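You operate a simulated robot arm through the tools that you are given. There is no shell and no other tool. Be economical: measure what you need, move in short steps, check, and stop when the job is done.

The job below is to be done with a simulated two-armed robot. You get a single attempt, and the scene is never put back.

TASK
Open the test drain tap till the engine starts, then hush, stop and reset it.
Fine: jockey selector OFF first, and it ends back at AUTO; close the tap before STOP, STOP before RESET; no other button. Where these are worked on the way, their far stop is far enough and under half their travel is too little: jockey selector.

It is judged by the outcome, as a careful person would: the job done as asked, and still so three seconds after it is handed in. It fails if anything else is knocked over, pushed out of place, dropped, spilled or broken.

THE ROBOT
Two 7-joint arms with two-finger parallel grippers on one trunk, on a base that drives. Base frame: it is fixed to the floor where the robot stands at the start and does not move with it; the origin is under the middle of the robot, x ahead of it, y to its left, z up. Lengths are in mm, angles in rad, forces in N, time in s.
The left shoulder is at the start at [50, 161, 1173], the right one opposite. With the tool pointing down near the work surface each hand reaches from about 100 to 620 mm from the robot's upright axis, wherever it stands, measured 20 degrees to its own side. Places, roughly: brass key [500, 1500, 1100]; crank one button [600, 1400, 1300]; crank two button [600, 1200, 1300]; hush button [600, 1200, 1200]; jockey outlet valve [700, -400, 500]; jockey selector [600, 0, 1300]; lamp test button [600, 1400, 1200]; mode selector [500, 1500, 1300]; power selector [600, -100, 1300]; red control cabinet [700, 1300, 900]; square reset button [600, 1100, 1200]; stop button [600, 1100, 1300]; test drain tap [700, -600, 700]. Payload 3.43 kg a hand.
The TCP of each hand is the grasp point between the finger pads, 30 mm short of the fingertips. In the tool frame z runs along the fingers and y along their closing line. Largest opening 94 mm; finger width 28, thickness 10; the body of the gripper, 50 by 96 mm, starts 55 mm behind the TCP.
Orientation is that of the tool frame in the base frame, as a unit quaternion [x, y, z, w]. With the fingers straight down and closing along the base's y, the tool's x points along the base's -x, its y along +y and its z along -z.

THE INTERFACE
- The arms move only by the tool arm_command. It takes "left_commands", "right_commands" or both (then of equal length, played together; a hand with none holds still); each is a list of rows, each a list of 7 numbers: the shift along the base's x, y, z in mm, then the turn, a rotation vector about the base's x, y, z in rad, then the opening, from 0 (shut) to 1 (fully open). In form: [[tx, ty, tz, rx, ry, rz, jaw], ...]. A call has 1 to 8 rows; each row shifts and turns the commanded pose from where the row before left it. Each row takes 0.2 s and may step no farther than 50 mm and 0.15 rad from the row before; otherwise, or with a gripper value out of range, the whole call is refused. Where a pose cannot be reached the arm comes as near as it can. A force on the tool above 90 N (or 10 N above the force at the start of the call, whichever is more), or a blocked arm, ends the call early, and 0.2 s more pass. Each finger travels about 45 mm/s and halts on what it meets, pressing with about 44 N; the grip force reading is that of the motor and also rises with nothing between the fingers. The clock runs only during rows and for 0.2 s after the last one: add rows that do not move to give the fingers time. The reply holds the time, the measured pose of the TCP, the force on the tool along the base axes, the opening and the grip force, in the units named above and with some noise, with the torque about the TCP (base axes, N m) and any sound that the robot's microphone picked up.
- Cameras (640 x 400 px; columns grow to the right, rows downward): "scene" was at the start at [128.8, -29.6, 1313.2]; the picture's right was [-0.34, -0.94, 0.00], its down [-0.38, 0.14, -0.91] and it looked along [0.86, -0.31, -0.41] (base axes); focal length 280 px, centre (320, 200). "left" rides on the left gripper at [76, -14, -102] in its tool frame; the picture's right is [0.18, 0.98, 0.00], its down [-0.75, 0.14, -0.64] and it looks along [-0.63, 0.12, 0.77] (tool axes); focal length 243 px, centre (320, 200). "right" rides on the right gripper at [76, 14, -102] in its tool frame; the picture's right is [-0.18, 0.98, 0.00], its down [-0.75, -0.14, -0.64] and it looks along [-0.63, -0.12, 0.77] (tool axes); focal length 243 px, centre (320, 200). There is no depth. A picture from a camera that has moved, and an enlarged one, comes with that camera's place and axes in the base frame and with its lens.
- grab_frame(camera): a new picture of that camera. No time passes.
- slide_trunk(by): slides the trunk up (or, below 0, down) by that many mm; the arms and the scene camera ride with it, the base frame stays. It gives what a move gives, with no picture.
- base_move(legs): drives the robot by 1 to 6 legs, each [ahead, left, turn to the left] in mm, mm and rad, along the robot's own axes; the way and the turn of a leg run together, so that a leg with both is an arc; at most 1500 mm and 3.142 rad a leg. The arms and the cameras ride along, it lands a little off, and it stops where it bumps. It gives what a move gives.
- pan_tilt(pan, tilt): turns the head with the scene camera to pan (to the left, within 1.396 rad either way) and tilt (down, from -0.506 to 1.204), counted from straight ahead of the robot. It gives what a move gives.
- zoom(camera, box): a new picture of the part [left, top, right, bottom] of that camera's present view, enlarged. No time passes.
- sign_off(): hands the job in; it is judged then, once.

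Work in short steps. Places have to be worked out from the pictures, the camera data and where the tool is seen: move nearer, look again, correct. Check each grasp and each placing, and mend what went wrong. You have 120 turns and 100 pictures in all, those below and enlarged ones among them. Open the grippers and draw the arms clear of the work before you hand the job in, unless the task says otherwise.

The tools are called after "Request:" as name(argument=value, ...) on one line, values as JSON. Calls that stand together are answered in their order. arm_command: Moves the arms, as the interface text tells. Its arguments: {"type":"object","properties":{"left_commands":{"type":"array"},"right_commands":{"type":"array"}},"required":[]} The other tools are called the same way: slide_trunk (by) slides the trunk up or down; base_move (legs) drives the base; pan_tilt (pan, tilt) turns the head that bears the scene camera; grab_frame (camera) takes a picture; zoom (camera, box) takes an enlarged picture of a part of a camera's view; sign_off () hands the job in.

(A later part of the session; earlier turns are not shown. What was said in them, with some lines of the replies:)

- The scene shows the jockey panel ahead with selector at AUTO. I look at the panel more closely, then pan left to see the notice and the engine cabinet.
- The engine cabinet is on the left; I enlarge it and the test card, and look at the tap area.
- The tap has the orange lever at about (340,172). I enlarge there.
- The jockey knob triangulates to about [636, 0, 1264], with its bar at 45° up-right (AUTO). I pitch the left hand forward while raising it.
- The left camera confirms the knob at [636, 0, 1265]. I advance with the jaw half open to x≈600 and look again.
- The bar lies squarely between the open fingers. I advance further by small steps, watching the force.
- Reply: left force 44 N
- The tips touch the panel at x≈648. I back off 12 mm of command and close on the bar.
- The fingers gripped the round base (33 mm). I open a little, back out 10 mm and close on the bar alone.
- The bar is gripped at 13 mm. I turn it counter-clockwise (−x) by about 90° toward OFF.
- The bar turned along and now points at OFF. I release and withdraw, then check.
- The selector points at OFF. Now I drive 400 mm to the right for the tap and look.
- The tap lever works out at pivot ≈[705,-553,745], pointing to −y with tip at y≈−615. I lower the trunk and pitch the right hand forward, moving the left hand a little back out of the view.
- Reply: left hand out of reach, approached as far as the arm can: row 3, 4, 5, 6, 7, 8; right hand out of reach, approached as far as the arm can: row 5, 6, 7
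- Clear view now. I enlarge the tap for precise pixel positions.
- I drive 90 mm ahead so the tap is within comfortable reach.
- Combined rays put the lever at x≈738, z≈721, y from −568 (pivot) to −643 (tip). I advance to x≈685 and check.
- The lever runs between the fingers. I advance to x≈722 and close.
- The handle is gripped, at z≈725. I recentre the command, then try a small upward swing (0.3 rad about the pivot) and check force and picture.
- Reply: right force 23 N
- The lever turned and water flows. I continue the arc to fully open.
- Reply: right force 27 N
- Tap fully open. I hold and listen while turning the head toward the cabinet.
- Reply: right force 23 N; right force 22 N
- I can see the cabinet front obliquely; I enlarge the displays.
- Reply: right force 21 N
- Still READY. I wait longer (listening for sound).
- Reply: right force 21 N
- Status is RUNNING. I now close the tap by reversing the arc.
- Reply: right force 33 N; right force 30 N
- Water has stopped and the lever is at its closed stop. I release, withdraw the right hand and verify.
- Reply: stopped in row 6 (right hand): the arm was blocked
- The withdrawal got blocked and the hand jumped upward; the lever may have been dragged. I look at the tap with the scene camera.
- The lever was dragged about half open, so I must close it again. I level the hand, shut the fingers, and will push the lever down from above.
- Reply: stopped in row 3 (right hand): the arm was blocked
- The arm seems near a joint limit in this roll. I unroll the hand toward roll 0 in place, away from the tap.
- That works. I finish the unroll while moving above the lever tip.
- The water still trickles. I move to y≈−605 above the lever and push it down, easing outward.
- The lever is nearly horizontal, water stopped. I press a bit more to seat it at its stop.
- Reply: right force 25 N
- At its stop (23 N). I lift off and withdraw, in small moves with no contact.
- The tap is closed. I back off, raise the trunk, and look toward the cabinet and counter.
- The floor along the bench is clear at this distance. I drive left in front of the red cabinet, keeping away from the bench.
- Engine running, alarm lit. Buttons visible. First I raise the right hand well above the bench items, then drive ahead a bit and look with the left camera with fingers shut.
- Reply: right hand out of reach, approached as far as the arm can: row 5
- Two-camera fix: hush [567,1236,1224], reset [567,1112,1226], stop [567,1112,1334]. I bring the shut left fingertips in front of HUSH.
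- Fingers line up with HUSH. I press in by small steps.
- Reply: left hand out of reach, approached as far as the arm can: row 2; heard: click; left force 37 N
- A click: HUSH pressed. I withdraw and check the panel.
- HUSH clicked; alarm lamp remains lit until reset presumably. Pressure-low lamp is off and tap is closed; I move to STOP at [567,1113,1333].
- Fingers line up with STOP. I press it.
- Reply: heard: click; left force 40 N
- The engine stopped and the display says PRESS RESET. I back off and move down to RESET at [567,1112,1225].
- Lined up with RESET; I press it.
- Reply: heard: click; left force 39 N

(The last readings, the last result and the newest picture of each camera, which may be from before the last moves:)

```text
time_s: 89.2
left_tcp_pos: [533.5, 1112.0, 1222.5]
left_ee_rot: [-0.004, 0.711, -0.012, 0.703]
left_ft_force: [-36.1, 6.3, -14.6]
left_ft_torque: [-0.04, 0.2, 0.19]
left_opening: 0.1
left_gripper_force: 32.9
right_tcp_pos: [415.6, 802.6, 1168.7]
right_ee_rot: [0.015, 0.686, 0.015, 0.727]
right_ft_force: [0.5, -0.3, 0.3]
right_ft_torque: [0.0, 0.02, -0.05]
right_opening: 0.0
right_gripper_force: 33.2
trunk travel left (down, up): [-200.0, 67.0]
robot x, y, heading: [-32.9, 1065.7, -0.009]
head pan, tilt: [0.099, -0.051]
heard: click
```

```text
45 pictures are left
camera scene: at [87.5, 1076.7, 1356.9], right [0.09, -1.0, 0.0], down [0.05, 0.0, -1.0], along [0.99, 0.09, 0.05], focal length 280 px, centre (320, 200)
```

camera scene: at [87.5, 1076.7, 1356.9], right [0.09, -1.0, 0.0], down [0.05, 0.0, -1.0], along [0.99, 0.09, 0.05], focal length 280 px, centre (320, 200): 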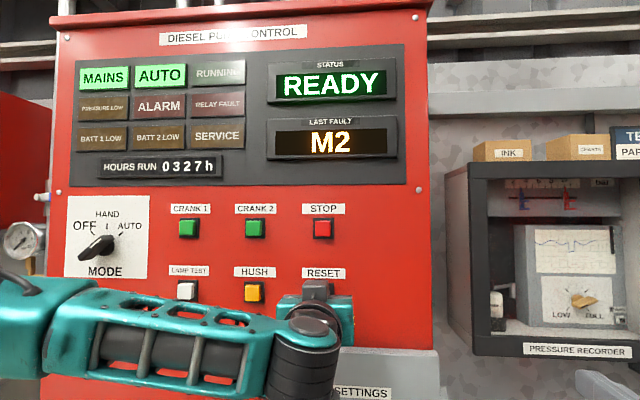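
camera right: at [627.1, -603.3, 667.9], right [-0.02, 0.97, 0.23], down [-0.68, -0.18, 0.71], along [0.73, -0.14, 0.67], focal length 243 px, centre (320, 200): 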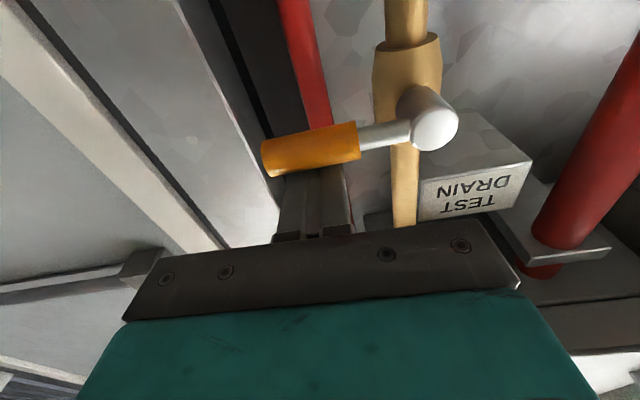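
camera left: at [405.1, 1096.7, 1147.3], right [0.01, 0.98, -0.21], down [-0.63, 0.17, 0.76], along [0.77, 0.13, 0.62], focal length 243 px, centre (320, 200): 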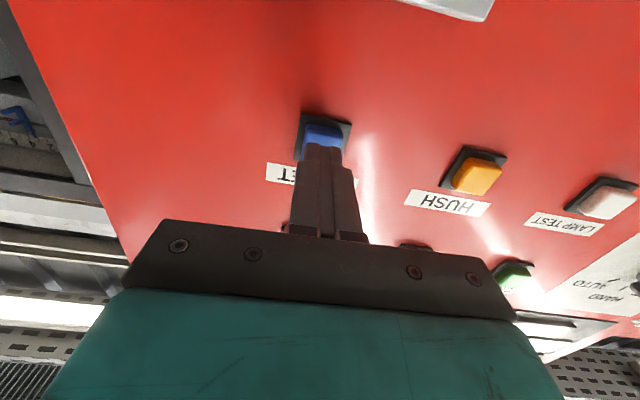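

READY, alarm cleared. I withdraw the left hand, back away and drive back to the jockey panel.

Request:
arm_command(left_commands=[[-25, 0, 0, 0, 0, 0, 0], [-30, 0, 5, 0, 0, 0, 0], [-30, 0, 10, 0, 0, 0, 0], [-30, 0, 10, 0, 0, 0, 0]])

Request:
base_move(legs=[[-170, 0, 0.01], [0, -1066, 0], [150, 0, 0]])

Request:
pan_tilt(pan=-0.1, tilt=0.1)

Request:
grab_frame(camera="scene")

Request:
grab_frame(camera="left")

```text
time_s: 90.2
left_tcp_pos: [425.4, 1114.3, 1251.1]
left_ee_rot: [-0.007, 0.71, -0.011, 0.705]
left_ft_force: [0.5, -0.2, -0.1]
left_ft_torque: [0.01, -0.03, 0.0]
left_opening: 0.0
left_gripper_force: 33.1
right_tcp_pos: [418.8, 801.7, 1165.9]
right_ee_rot: [0.016, 0.687, 0.015, 0.726]
right_ft_force: [0.4, 1.0, -0.1]
right_ft_torque: [-0.01, 0.01, 0.0]
right_opening: 0.2
right_gripper_force: 33.2
trunk travel left (down, up): [-200.0, 67.0]
robot x, y, heading: [-36.0, 1066.5, -0.012]
head pan, tilt: [0.099, -0.051]
```

```text
time_s: 102.0
left_tcp_pos: [422.0, 76.5, 1250.4]
left_ee_rot: [-0.025, 0.71, 0.006, 0.704]
left_ft_force: [-0.5, 0.7, -0.1]
left_ft_torque: [0.0, 0.0, 0.0]
left_opening: 0.0
left_gripper_force: 32.4
right_tcp_pos: [431.1, -237.2, 1167.3]
right_ee_rot: [-0.002, 0.688, 0.034, 0.725]
right_ft_force: [0.2, -0.1, -0.7]
right_ft_torque: [0.04, 0.0, -0.02]
right_opening: 0.0
right_gripper_force: 32.5
trunk travel left (down, up): [-200.0, 67.0]
robot x, y, heading: [-37.0, 6.1, 0.041]
head pan, tilt: [0.099, -0.051]
```

```text
time_s: 102.7
left_tcp_pos: [420.9, 76.8, 1251.3]
left_ee_rot: [-0.025, 0.709, 0.007, 0.704]
left_ft_force: [-0.1, 0.0, 0.3]
left_ft_torque: [-0.02, 0.01, 0.01]
left_opening: 0.0
left_gripper_force: 33.3
right_tcp_pos: [430.7, -235.8, 1166.8]
right_ee_rot: [-0.002, 0.688, 0.033, 0.725]
right_ft_force: [0.2, -0.3, 0.0]
right_ft_torque: [-0.01, -0.01, -0.02]
right_opening: 0.0
right_gripper_force: 33.1
trunk travel left (down, up): [-200.0, 67.0]
robot x, y, heading: [-40.2, 3.2, 0.036]
head pan, tilt: [-0.099, 0.099]
```

```text
44 pictures are left
camera scene: at [94.0, 2.6, 1343.0], right [-0.06, -1.0, 0.0], down [-0.1, 0.01, -1.0], along [0.99, -0.06, -0.1], focal length 280 px, centre (320, 200)
```

scene: 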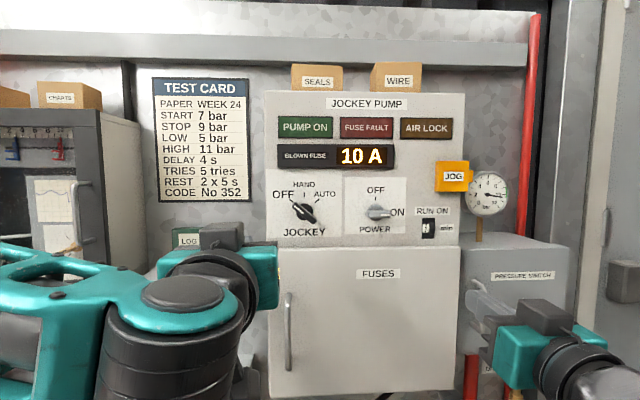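

```text
43 pictures are left
camera left: at [319.7, 56.1, 1174.3], right [-0.04, 0.98, -0.21], down [-0.64, 0.13, 0.75], along [0.77, 0.17, 0.62], focal length 243 px, centre (320, 200)
```

left: 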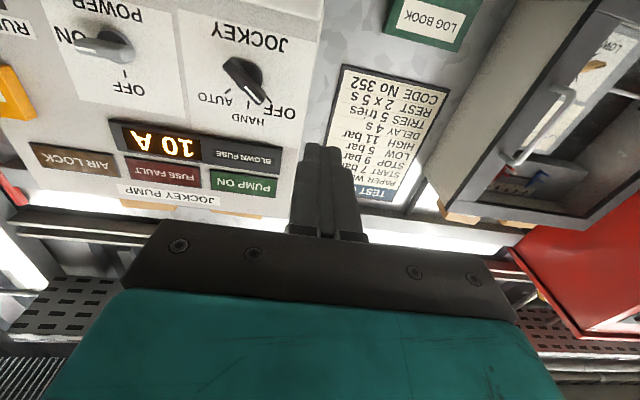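

The jockey knob is still at OFF at about [636,0,1265]. I square the base and edge ahead, then roll the left hand to the OFF angle with jaw open.

Request:
base_move(legs=[[40, 0, -0.038]])

Request:
arm_command(left_commands=[[0, -13, 2, -0.15, 0, 0, 0.45], [0, -13, 2, -0.15, 0, 0, 0.45], [0, -13, 2, -0.15, 0, 0, 0.45], [0, -13, 2, -0.15, 0, 0, 0.45], [0, -13, 3, -0.15, 0, 0, 0.45], [0, -13, 3, -0.035, 0, 0, 0.45]])

Request:
grab_frame(camera="left")

```text
time_s: 103.6
left_tcp_pos: [463.9, 59.9, 1249.7]
left_ee_rot: [-0.012, 0.71, -0.006, 0.704]
left_ft_force: [0.5, 0.0, 0.5]
left_ft_torque: [0.04, -0.04, 0.0]
left_opening: 0.1
left_gripper_force: 33.3
right_tcp_pos: [462.6, -253.3, 1165.9]
right_ee_rot: [0.009, 0.688, 0.022, 0.726]
right_ft_force: [0.7, -0.2, -0.2]
right_ft_torque: [0.03, -0.03, 0.02]
right_opening: 0.0
right_gripper_force: 33.1
trunk travel left (down, up): [-200.0, 67.0]
robot x, y, heading: [-6.8, 1.2, 0.001]
head pan, tilt: [-0.099, 0.099]
```

```text
time_s: 105.0
left_tcp_pos: [465.5, -17.9, 1263.9]
left_ee_rot: [-0.282, 0.653, -0.279, 0.645]
left_ft_force: [0.5, -0.5, 0.8]
left_ft_torque: [0.0, 0.0, -0.02]
left_opening: 42.3
left_gripper_force: 0.0
right_tcp_pos: [461.8, -252.5, 1165.9]
right_ee_rot: [0.008, 0.688, 0.023, 0.726]
right_ft_force: [-0.5, 0.0, 1.0]
right_ft_torque: [0.02, -0.01, -0.01]
right_opening: 0.2
right_gripper_force: 32.7
trunk travel left (down, up): [-200.0, 67.0]
robot x, y, heading: [-0.5, 7.1, 0.006]
head pan, tilt: [-0.099, 0.099]
```

```text
42 pictures are left
camera left: at [362.1, -81.8, 1222.9], right [-0.01, 0.54, -0.84], down [-0.64, 0.64, 0.42], along [0.77, 0.54, 0.34], focal length 243 px, centre (320, 200)
```

left: 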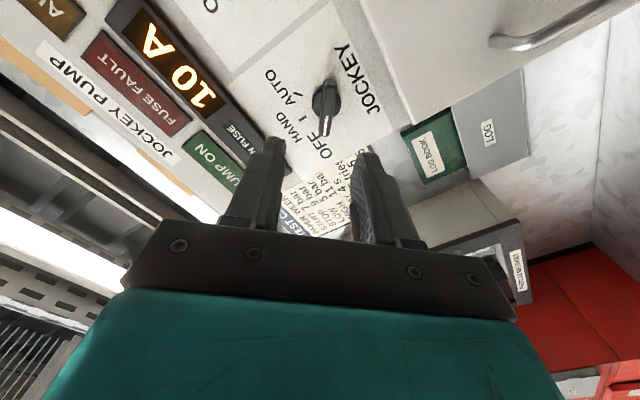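

I advance toward the knob with slight lateral correction and check again.

Request:
arm_command(left_commands=[[40, 5, 0, 0, 0, 0, 0.45], [40, 5, 0, 0, 0, 0, 0.45], [35, 4, 0, 0, 0, 0, 0.45], [0, 0, 0, 0, 0, 0, 0.45]])

Request:
grab_frame(camera="left")

```text
time_s: 106.0
left_tcp_pos: [581.8, -2.6, 1264.3]
left_ee_rot: [-0.281, 0.653, -0.277, 0.646]
left_ft_force: [0.1, -0.3, -0.4]
left_ft_torque: [-0.02, 0.01, 0.0]
left_opening: 42.4
left_gripper_force: 0.1
right_tcp_pos: [462.3, -251.9, 1166.3]
right_ee_rot: [0.011, 0.688, 0.02, 0.726]
right_ft_force: [0.3, -1.2, 0.4]
right_ft_torque: [0.0, 0.01, -0.03]
right_opening: 0.0
right_gripper_force: 32.6
trunk travel left (down, up): [-200.0, 67.0]
robot x, y, heading: [-1.2, 2.9, 0.006]
head pan, tilt: [-0.099, 0.099]
```

```text
41 pictures are left
camera left: at [478.8, -66.8, 1221.6], right [-0.01, 0.54, -0.84], down [-0.64, 0.64, 0.42], along [0.77, 0.54, 0.34], focal length 243 px, centre (320, 200)
```

left: 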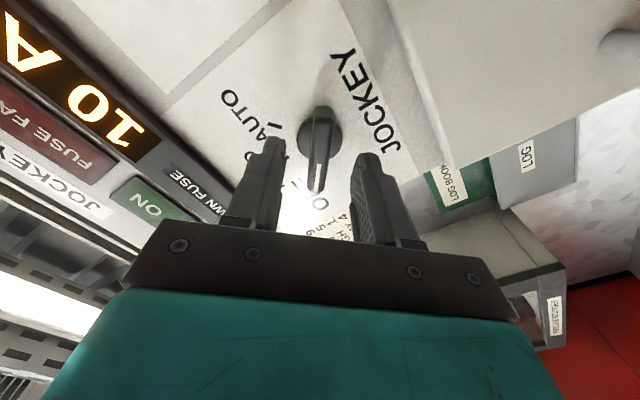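

The bar is centred between the fingers. I go to x≈604 and close.

Request:
arm_command(left_commands=[[12, 1, 0, 0, 0, 0, 0.45], [11, 1, 0, 0, 0, 0, 0.45], [0, 0, 0, 0, 0, 0, 0.2], [0, 0, 0, 0, 0, 0, 0.05], [0, 0, 0, 0, 0, 0, 0.05], [0, 0, 0, 0, 0, 0, 0.05]])

Request:
grab_frame(camera="left")

```text
time_s: 107.4
left_tcp_pos: [601.7, -1.3, 1264.5]
left_ee_rot: [-0.28, 0.654, -0.277, 0.646]
left_ft_force: [1.6, 0.2, -0.9]
left_ft_torque: [-0.01, -0.64, -0.33]
left_opening: 12.8
left_gripper_force: 44.7
right_tcp_pos: [462.3, -252.4, 1166.2]
right_ee_rot: [0.009, 0.688, 0.022, 0.725]
right_ft_force: [0.8, -0.1, -1.0]
right_ft_torque: [-0.01, 0.0, -0.03]
right_opening: 0.2
right_gripper_force: 33.1
trunk travel left (down, up): [-200.0, 67.0]
robot x, y, heading: [1.0, 4.7, 0.003]
head pan, tilt: [-0.099, 0.099]
```

```text
40 pictures are left
camera left: at [499.6, -65.3, 1222.2], right [-0.01, 0.54, -0.84], down [-0.64, 0.64, 0.42], along [0.77, 0.54, 0.34], focal length 243 px, centre (320, 200)
```

left: 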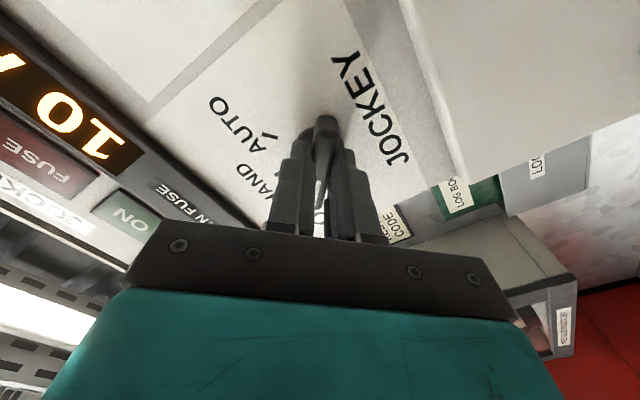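

Gripped at 12.8 mm. I turn it clockwise (+x) by about 90° to AUTO.

Request:
arm_command(left_commands=[[0, 0, 0, 0.15, 0, 0, 0.05], [0, 0, 0, 0.15, 0, 0, 0.05], [0, 0, 0, 0.15, 0, 0, 0.05], [0, 0, 0, 0.15, 0, 0, 0.05], [0, 0, 0, 0.15, 0, 0, 0.05], [0, 0, 0, 0.15, 0, 0, 0.05], [0, 0, 0, 0.15, 0, 0, 0.05], [0, 0, 0, 0.15, 0, 0, 0.05]])

Request:
arm_command(left_commands=[[0, 0, 0, 0.15, 0, 0, 0.05], [0, 0, 0, 0.15, 0, 0, 0.05], [0, 0, 0, 0.1, 0, 0, 0.05], [0, 0, 0, 0, 0, 0, 0.05]])

Request:
grab_frame(camera="left")

```text
time_s: 109.2
left_tcp_pos: [602.9, 1.3, 1264.6]
left_ee_rot: [0.132, 0.696, 0.141, 0.691]
left_ft_force: [-0.8, 4.3, 0.1]
left_ft_torque: [-0.01, 1.62, -0.01]
left_opening: 12.8
left_gripper_force: 45.2
right_tcp_pos: [462.1, -251.3, 1166.8]
right_ee_rot: [0.011, 0.687, 0.02, 0.726]
right_ft_force: [0.0, 0.4, 0.4]
right_ft_torque: [-0.01, 0.01, -0.04]
right_opening: 0.0
right_gripper_force: 32.6
trunk travel left (down, up): [-200.0, 67.0]
robot x, y, heading: [-2.1, 5.8, 0.006]
head pan, tilt: [-0.099, 0.099]
```

```text
time_s: 110.2
left_tcp_pos: [602.0, 1.1, 1262.9]
left_ee_rot: [0.268, 0.655, 0.276, 0.651]
left_ft_force: [-0.9, 9.3, -4.1]
left_ft_torque: [0.03, 0.6, -0.18]
left_opening: 12.9
left_gripper_force: 45.1
right_tcp_pos: [462.3, -250.0, 1166.5]
right_ee_rot: [0.01, 0.687, 0.02, 0.726]
right_ft_force: [-0.7, 0.0, 0.6]
right_ft_torque: [0.0, 0.01, 0.0]
right_opening: 0.0
right_gripper_force: 32.5
trunk travel left (down, up): [-200.0, 67.0]
robot x, y, heading: [1.0, 4.2, 0.007]
head pan, tilt: [-0.099, 0.099]
```

```text
39 pictures are left
camera left: at [499.5, 44.9, 1199.1], right [-0.01, 0.82, 0.57], down [-0.64, -0.44, 0.63], along [0.77, -0.35, 0.53], focal length 243 px, centre (320, 200)
```

left: 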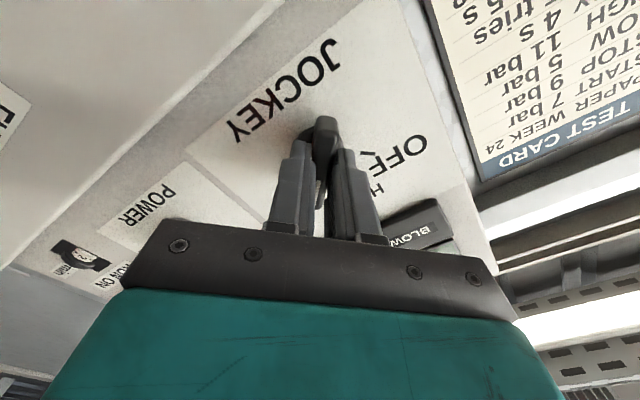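

The view matches the original AUTO pose. I release gently and withdraw straight back, watching for any blockage.

Request:
arm_command(left_commands=[[0, 0, 0, 0, 0, 0, 0.4], [0, 0, 0, 0, 0, 0, 0.45], [0, 0, 0, 0, 0, 0, 0.45], [-30, 0, 0, 0, 0, 0, 0.45], [-40, 0, 0, 0, 0, 0, 0.45], [-40, 0, 0, 0, 0, 0, 0.45], [-40, 0, -20, 0, 0, 0, 0.45], [-30, 0, -20, 0, 0, 0, 0.45]])

Request:
base_move(legs=[[-150, 0, 0]])

Request:
grab_frame(camera="scene")

Request:
grab_frame(camera="left")

```text
time_s: 112.0
left_tcp_pos: [418.0, -2.1, 1223.1]
left_ee_rot: [0.267, 0.654, 0.276, 0.652]
left_ft_force: [0.5, -0.1, 0.2]
left_ft_torque: [0.03, -0.03, 0.0]
left_opening: 42.2
left_gripper_force: 0.1
right_tcp_pos: [462.1, -252.6, 1166.8]
right_ee_rot: [0.01, 0.687, 0.021, 0.726]
right_ft_force: [0.1, -0.2, 0.4]
right_ft_torque: [-0.02, 0.01, 0.0]
right_opening: 0.4
right_gripper_force: 32.7
trunk travel left (down, up): [-200.0, 67.0]
robot x, y, heading: [-0.6, 5.3, 0.006]
head pan, tilt: [-0.099, 0.099]
```

```text
time_s: 113.3
left_tcp_pos: [274.3, -4.3, 1224.5]
left_ee_rot: [0.269, 0.653, 0.274, 0.652]
left_ft_force: [0.1, 0.0, 0.1]
left_ft_torque: [0.02, -0.01, 0.03]
left_opening: 42.5
left_gripper_force: 0.1
right_tcp_pos: [316.1, -254.3, 1167.5]
right_ee_rot: [0.012, 0.687, 0.019, 0.726]
right_ft_force: [-0.7, 0.7, -1.1]
right_ft_torque: [0.02, 0.01, 0.03]
right_opening: 0.0
right_gripper_force: 32.9
trunk travel left (down, up): [-200.0, 67.0]
robot x, y, heading: [-143.8, 6.8, 0.003]
head pan, tilt: [-0.099, 0.099]
```

```text
38 pictures are left
camera scene: at [-10.8, -2.4, 1343.1], right [-0.1, -1.0, 0.0], down [-0.1, 0.01, -1.0], along [0.99, -0.1, -0.1], focal length 280 px, centre (320, 200)
```

scene: 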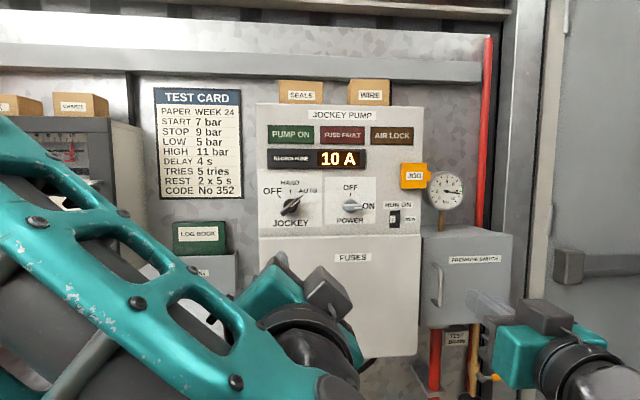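

```text
37 pictures are left
camera left: at [173.0, 39.5, 1159.5], right [-0.01, 0.82, 0.57], down [-0.64, -0.44, 0.63], along [0.77, -0.36, 0.53], focal length 243 px, centre (320, 200)
```

left: 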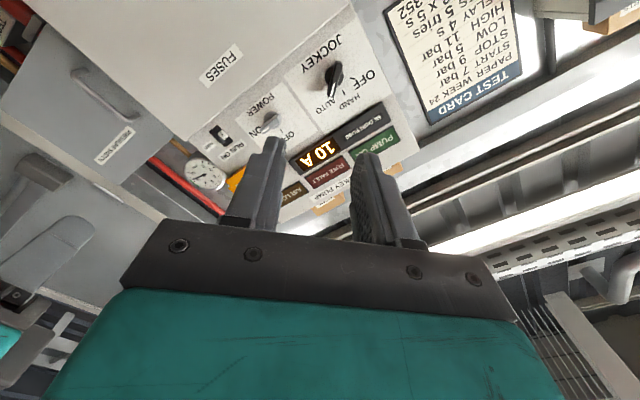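

I open both grippers and check selector, tap and cabinet status one last time.

Request:
arm_command(right_commands=[[0, 0, 0, 0, 0, 0, 0.5], [0, 0, 0, 0, 0, 0, 1], [0, 0, 0, 0, 0, 0, 1], [0, 0, 0, 0, 0, 0, 1], [0, 0, 0, 0, 0, 0, 1], [0, 0, 0, 0, 0, 0, 1]], left_commands=[[0, 0, 0, 0, 0, 0, 1], [0, 0, 0, 0, 0, 0, 1], [0, 0, 0, 0, 0, 0, 1], [0, 0, 0, 0, 0, 0, 1], [0, 0, 0, 0, 0, 0, 1], [0, 0, 0, 0, 0, 0, 1]])

Request:
zoom(camera="scene", box=[250, 160, 470, 240])

Request:
zoom(camera="scene", box=[430, 320, 510, 400])

Request:
pan_tilt(pan=0.9, tilt=0.0)

Request:
grab_frame(camera="scene")

```text
time_s: 114.7
left_tcp_pos: [276.4, -5.4, 1223.5]
left_ee_rot: [0.27, 0.654, 0.274, 0.652]
left_ft_force: [-1.1, -0.2, 0.9]
left_ft_torque: [0.0, -0.03, 0.0]
left_opening: 94.0
left_gripper_force: 0.0
right_tcp_pos: [316.6, -256.6, 1165.9]
right_ee_rot: [0.012, 0.688, 0.018, 0.725]
right_ft_force: [-0.1, -0.3, 0.6]
right_ft_torque: [-0.01, -0.03, 0.05]
right_opening: 94.0
right_gripper_force: 0.0
trunk travel left (down, up): [-200.0, 67.0]
robot x, y, heading: [-142.1, 1.9, -0.005]
head pan, tilt: [-0.099, 0.099]
```

```text
2.91 times, centred on (360, 200) of scene
camera zoom: at [-10.0, -2.4, 1343.0], right [-0.1, -1.0, 0.0], down [-0.1, 0.01, -1.0], along [0.99, -0.1, -0.1], focal length 815 px, centre (204, 200)
```

zoom: 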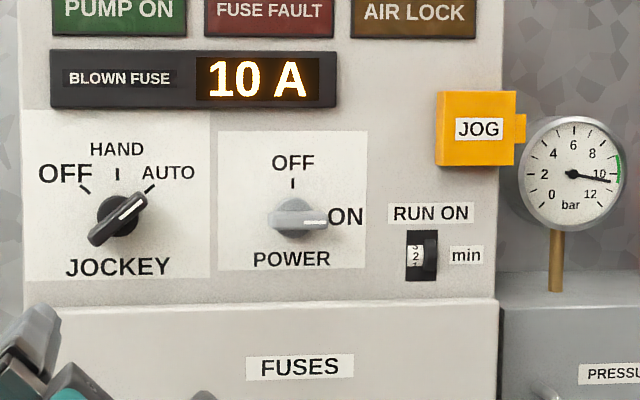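

```text
5.00 times, centred on (470, 360) of scene
camera zoom: at [-10.0, -2.4, 1343.0], right [-0.1, -1.0, 0.0], down [-0.1, 0.01, -1.0], along [0.99, -0.1, -0.1], focal length 1401 px, centre (-430, -600)
```

zoom: 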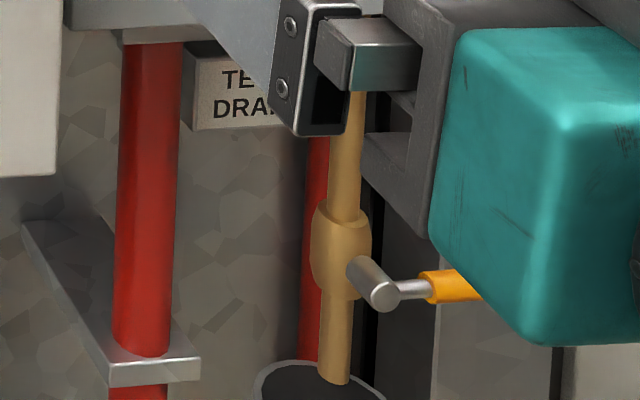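

```text
time_s: 116.0
left_tcp_pos: [276.3, -5.3, 1223.9]
left_ee_rot: [0.27, 0.654, 0.273, 0.652]
left_ft_force: [0.0, 0.4, -0.3]
left_ft_torque: [0.01, -0.02, 0.03]
left_opening: 94.0
left_gripper_force: 0.0
right_tcp_pos: [318.0, -254.9, 1166.2]
right_ee_rot: [0.012, 0.688, 0.019, 0.726]
right_ft_force: [0.3, 0.8, -0.7]
right_ft_torque: [-0.02, 0.0, 0.0]
right_opening: 93.8
right_gripper_force: 0.1
trunk travel left (down, up): [-200.0, 67.0]
robot x, y, heading: [-139.9, 4.8, -0.001]
head pan, tilt: [0.901, 0.0]
```

```text
34 pictures are left
camera scene: at [-45.7, 77.2, 1352.0], right [0.78, -0.62, 0.0], down [0.0, 0.0, -1.0], along [0.62, 0.78, 0.0], focal length 280 px, centre (320, 200)
```

scene: 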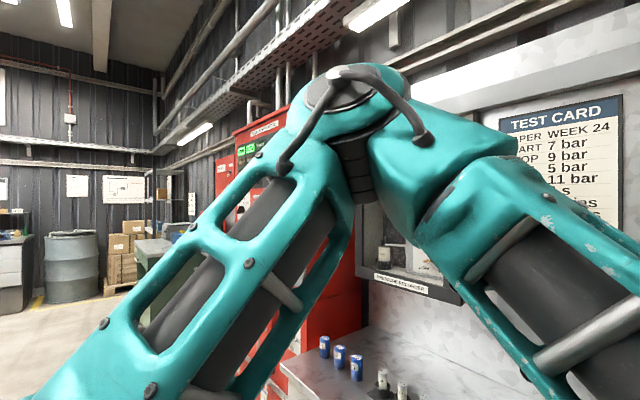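

Jockey selector is at AUTO, the tap is shut, pressure is about 10 bar, and the cabinet last read READY with the alarm cleared. Both grippers are open and clear, so I hand in.

Request:
sign_off()

```text
The job is handed in.
```

The job is finished: the engine started on the test drain tap, was hushed, stopped and reset, and the cabinet showed READY with the alarm lamp out.

- **Order:** I set the jockey selector to OFF first and opened the tap until the display read RUNNING. I then closed the tap and pressed HUSH, STOP and RESET once each, and turned the selector back to AUTO. I pressed no other button.
- **Tap closed twice:** after the first closing, my hand was blocked while withdrawing and dragged the lever about half open, so water ran again briefly. I pushed it shut against its stop before going to the cabinet, so it was closed before STOP.
- **HUSH:** I heard it click, but the alarm lamp stayed lit until RESET, so I have no separate confirmation that the alarm was silenced.
- **At hand-in:** the tap was shut, the gauge read about 10 bar, and both grippers were open and clear of the work.
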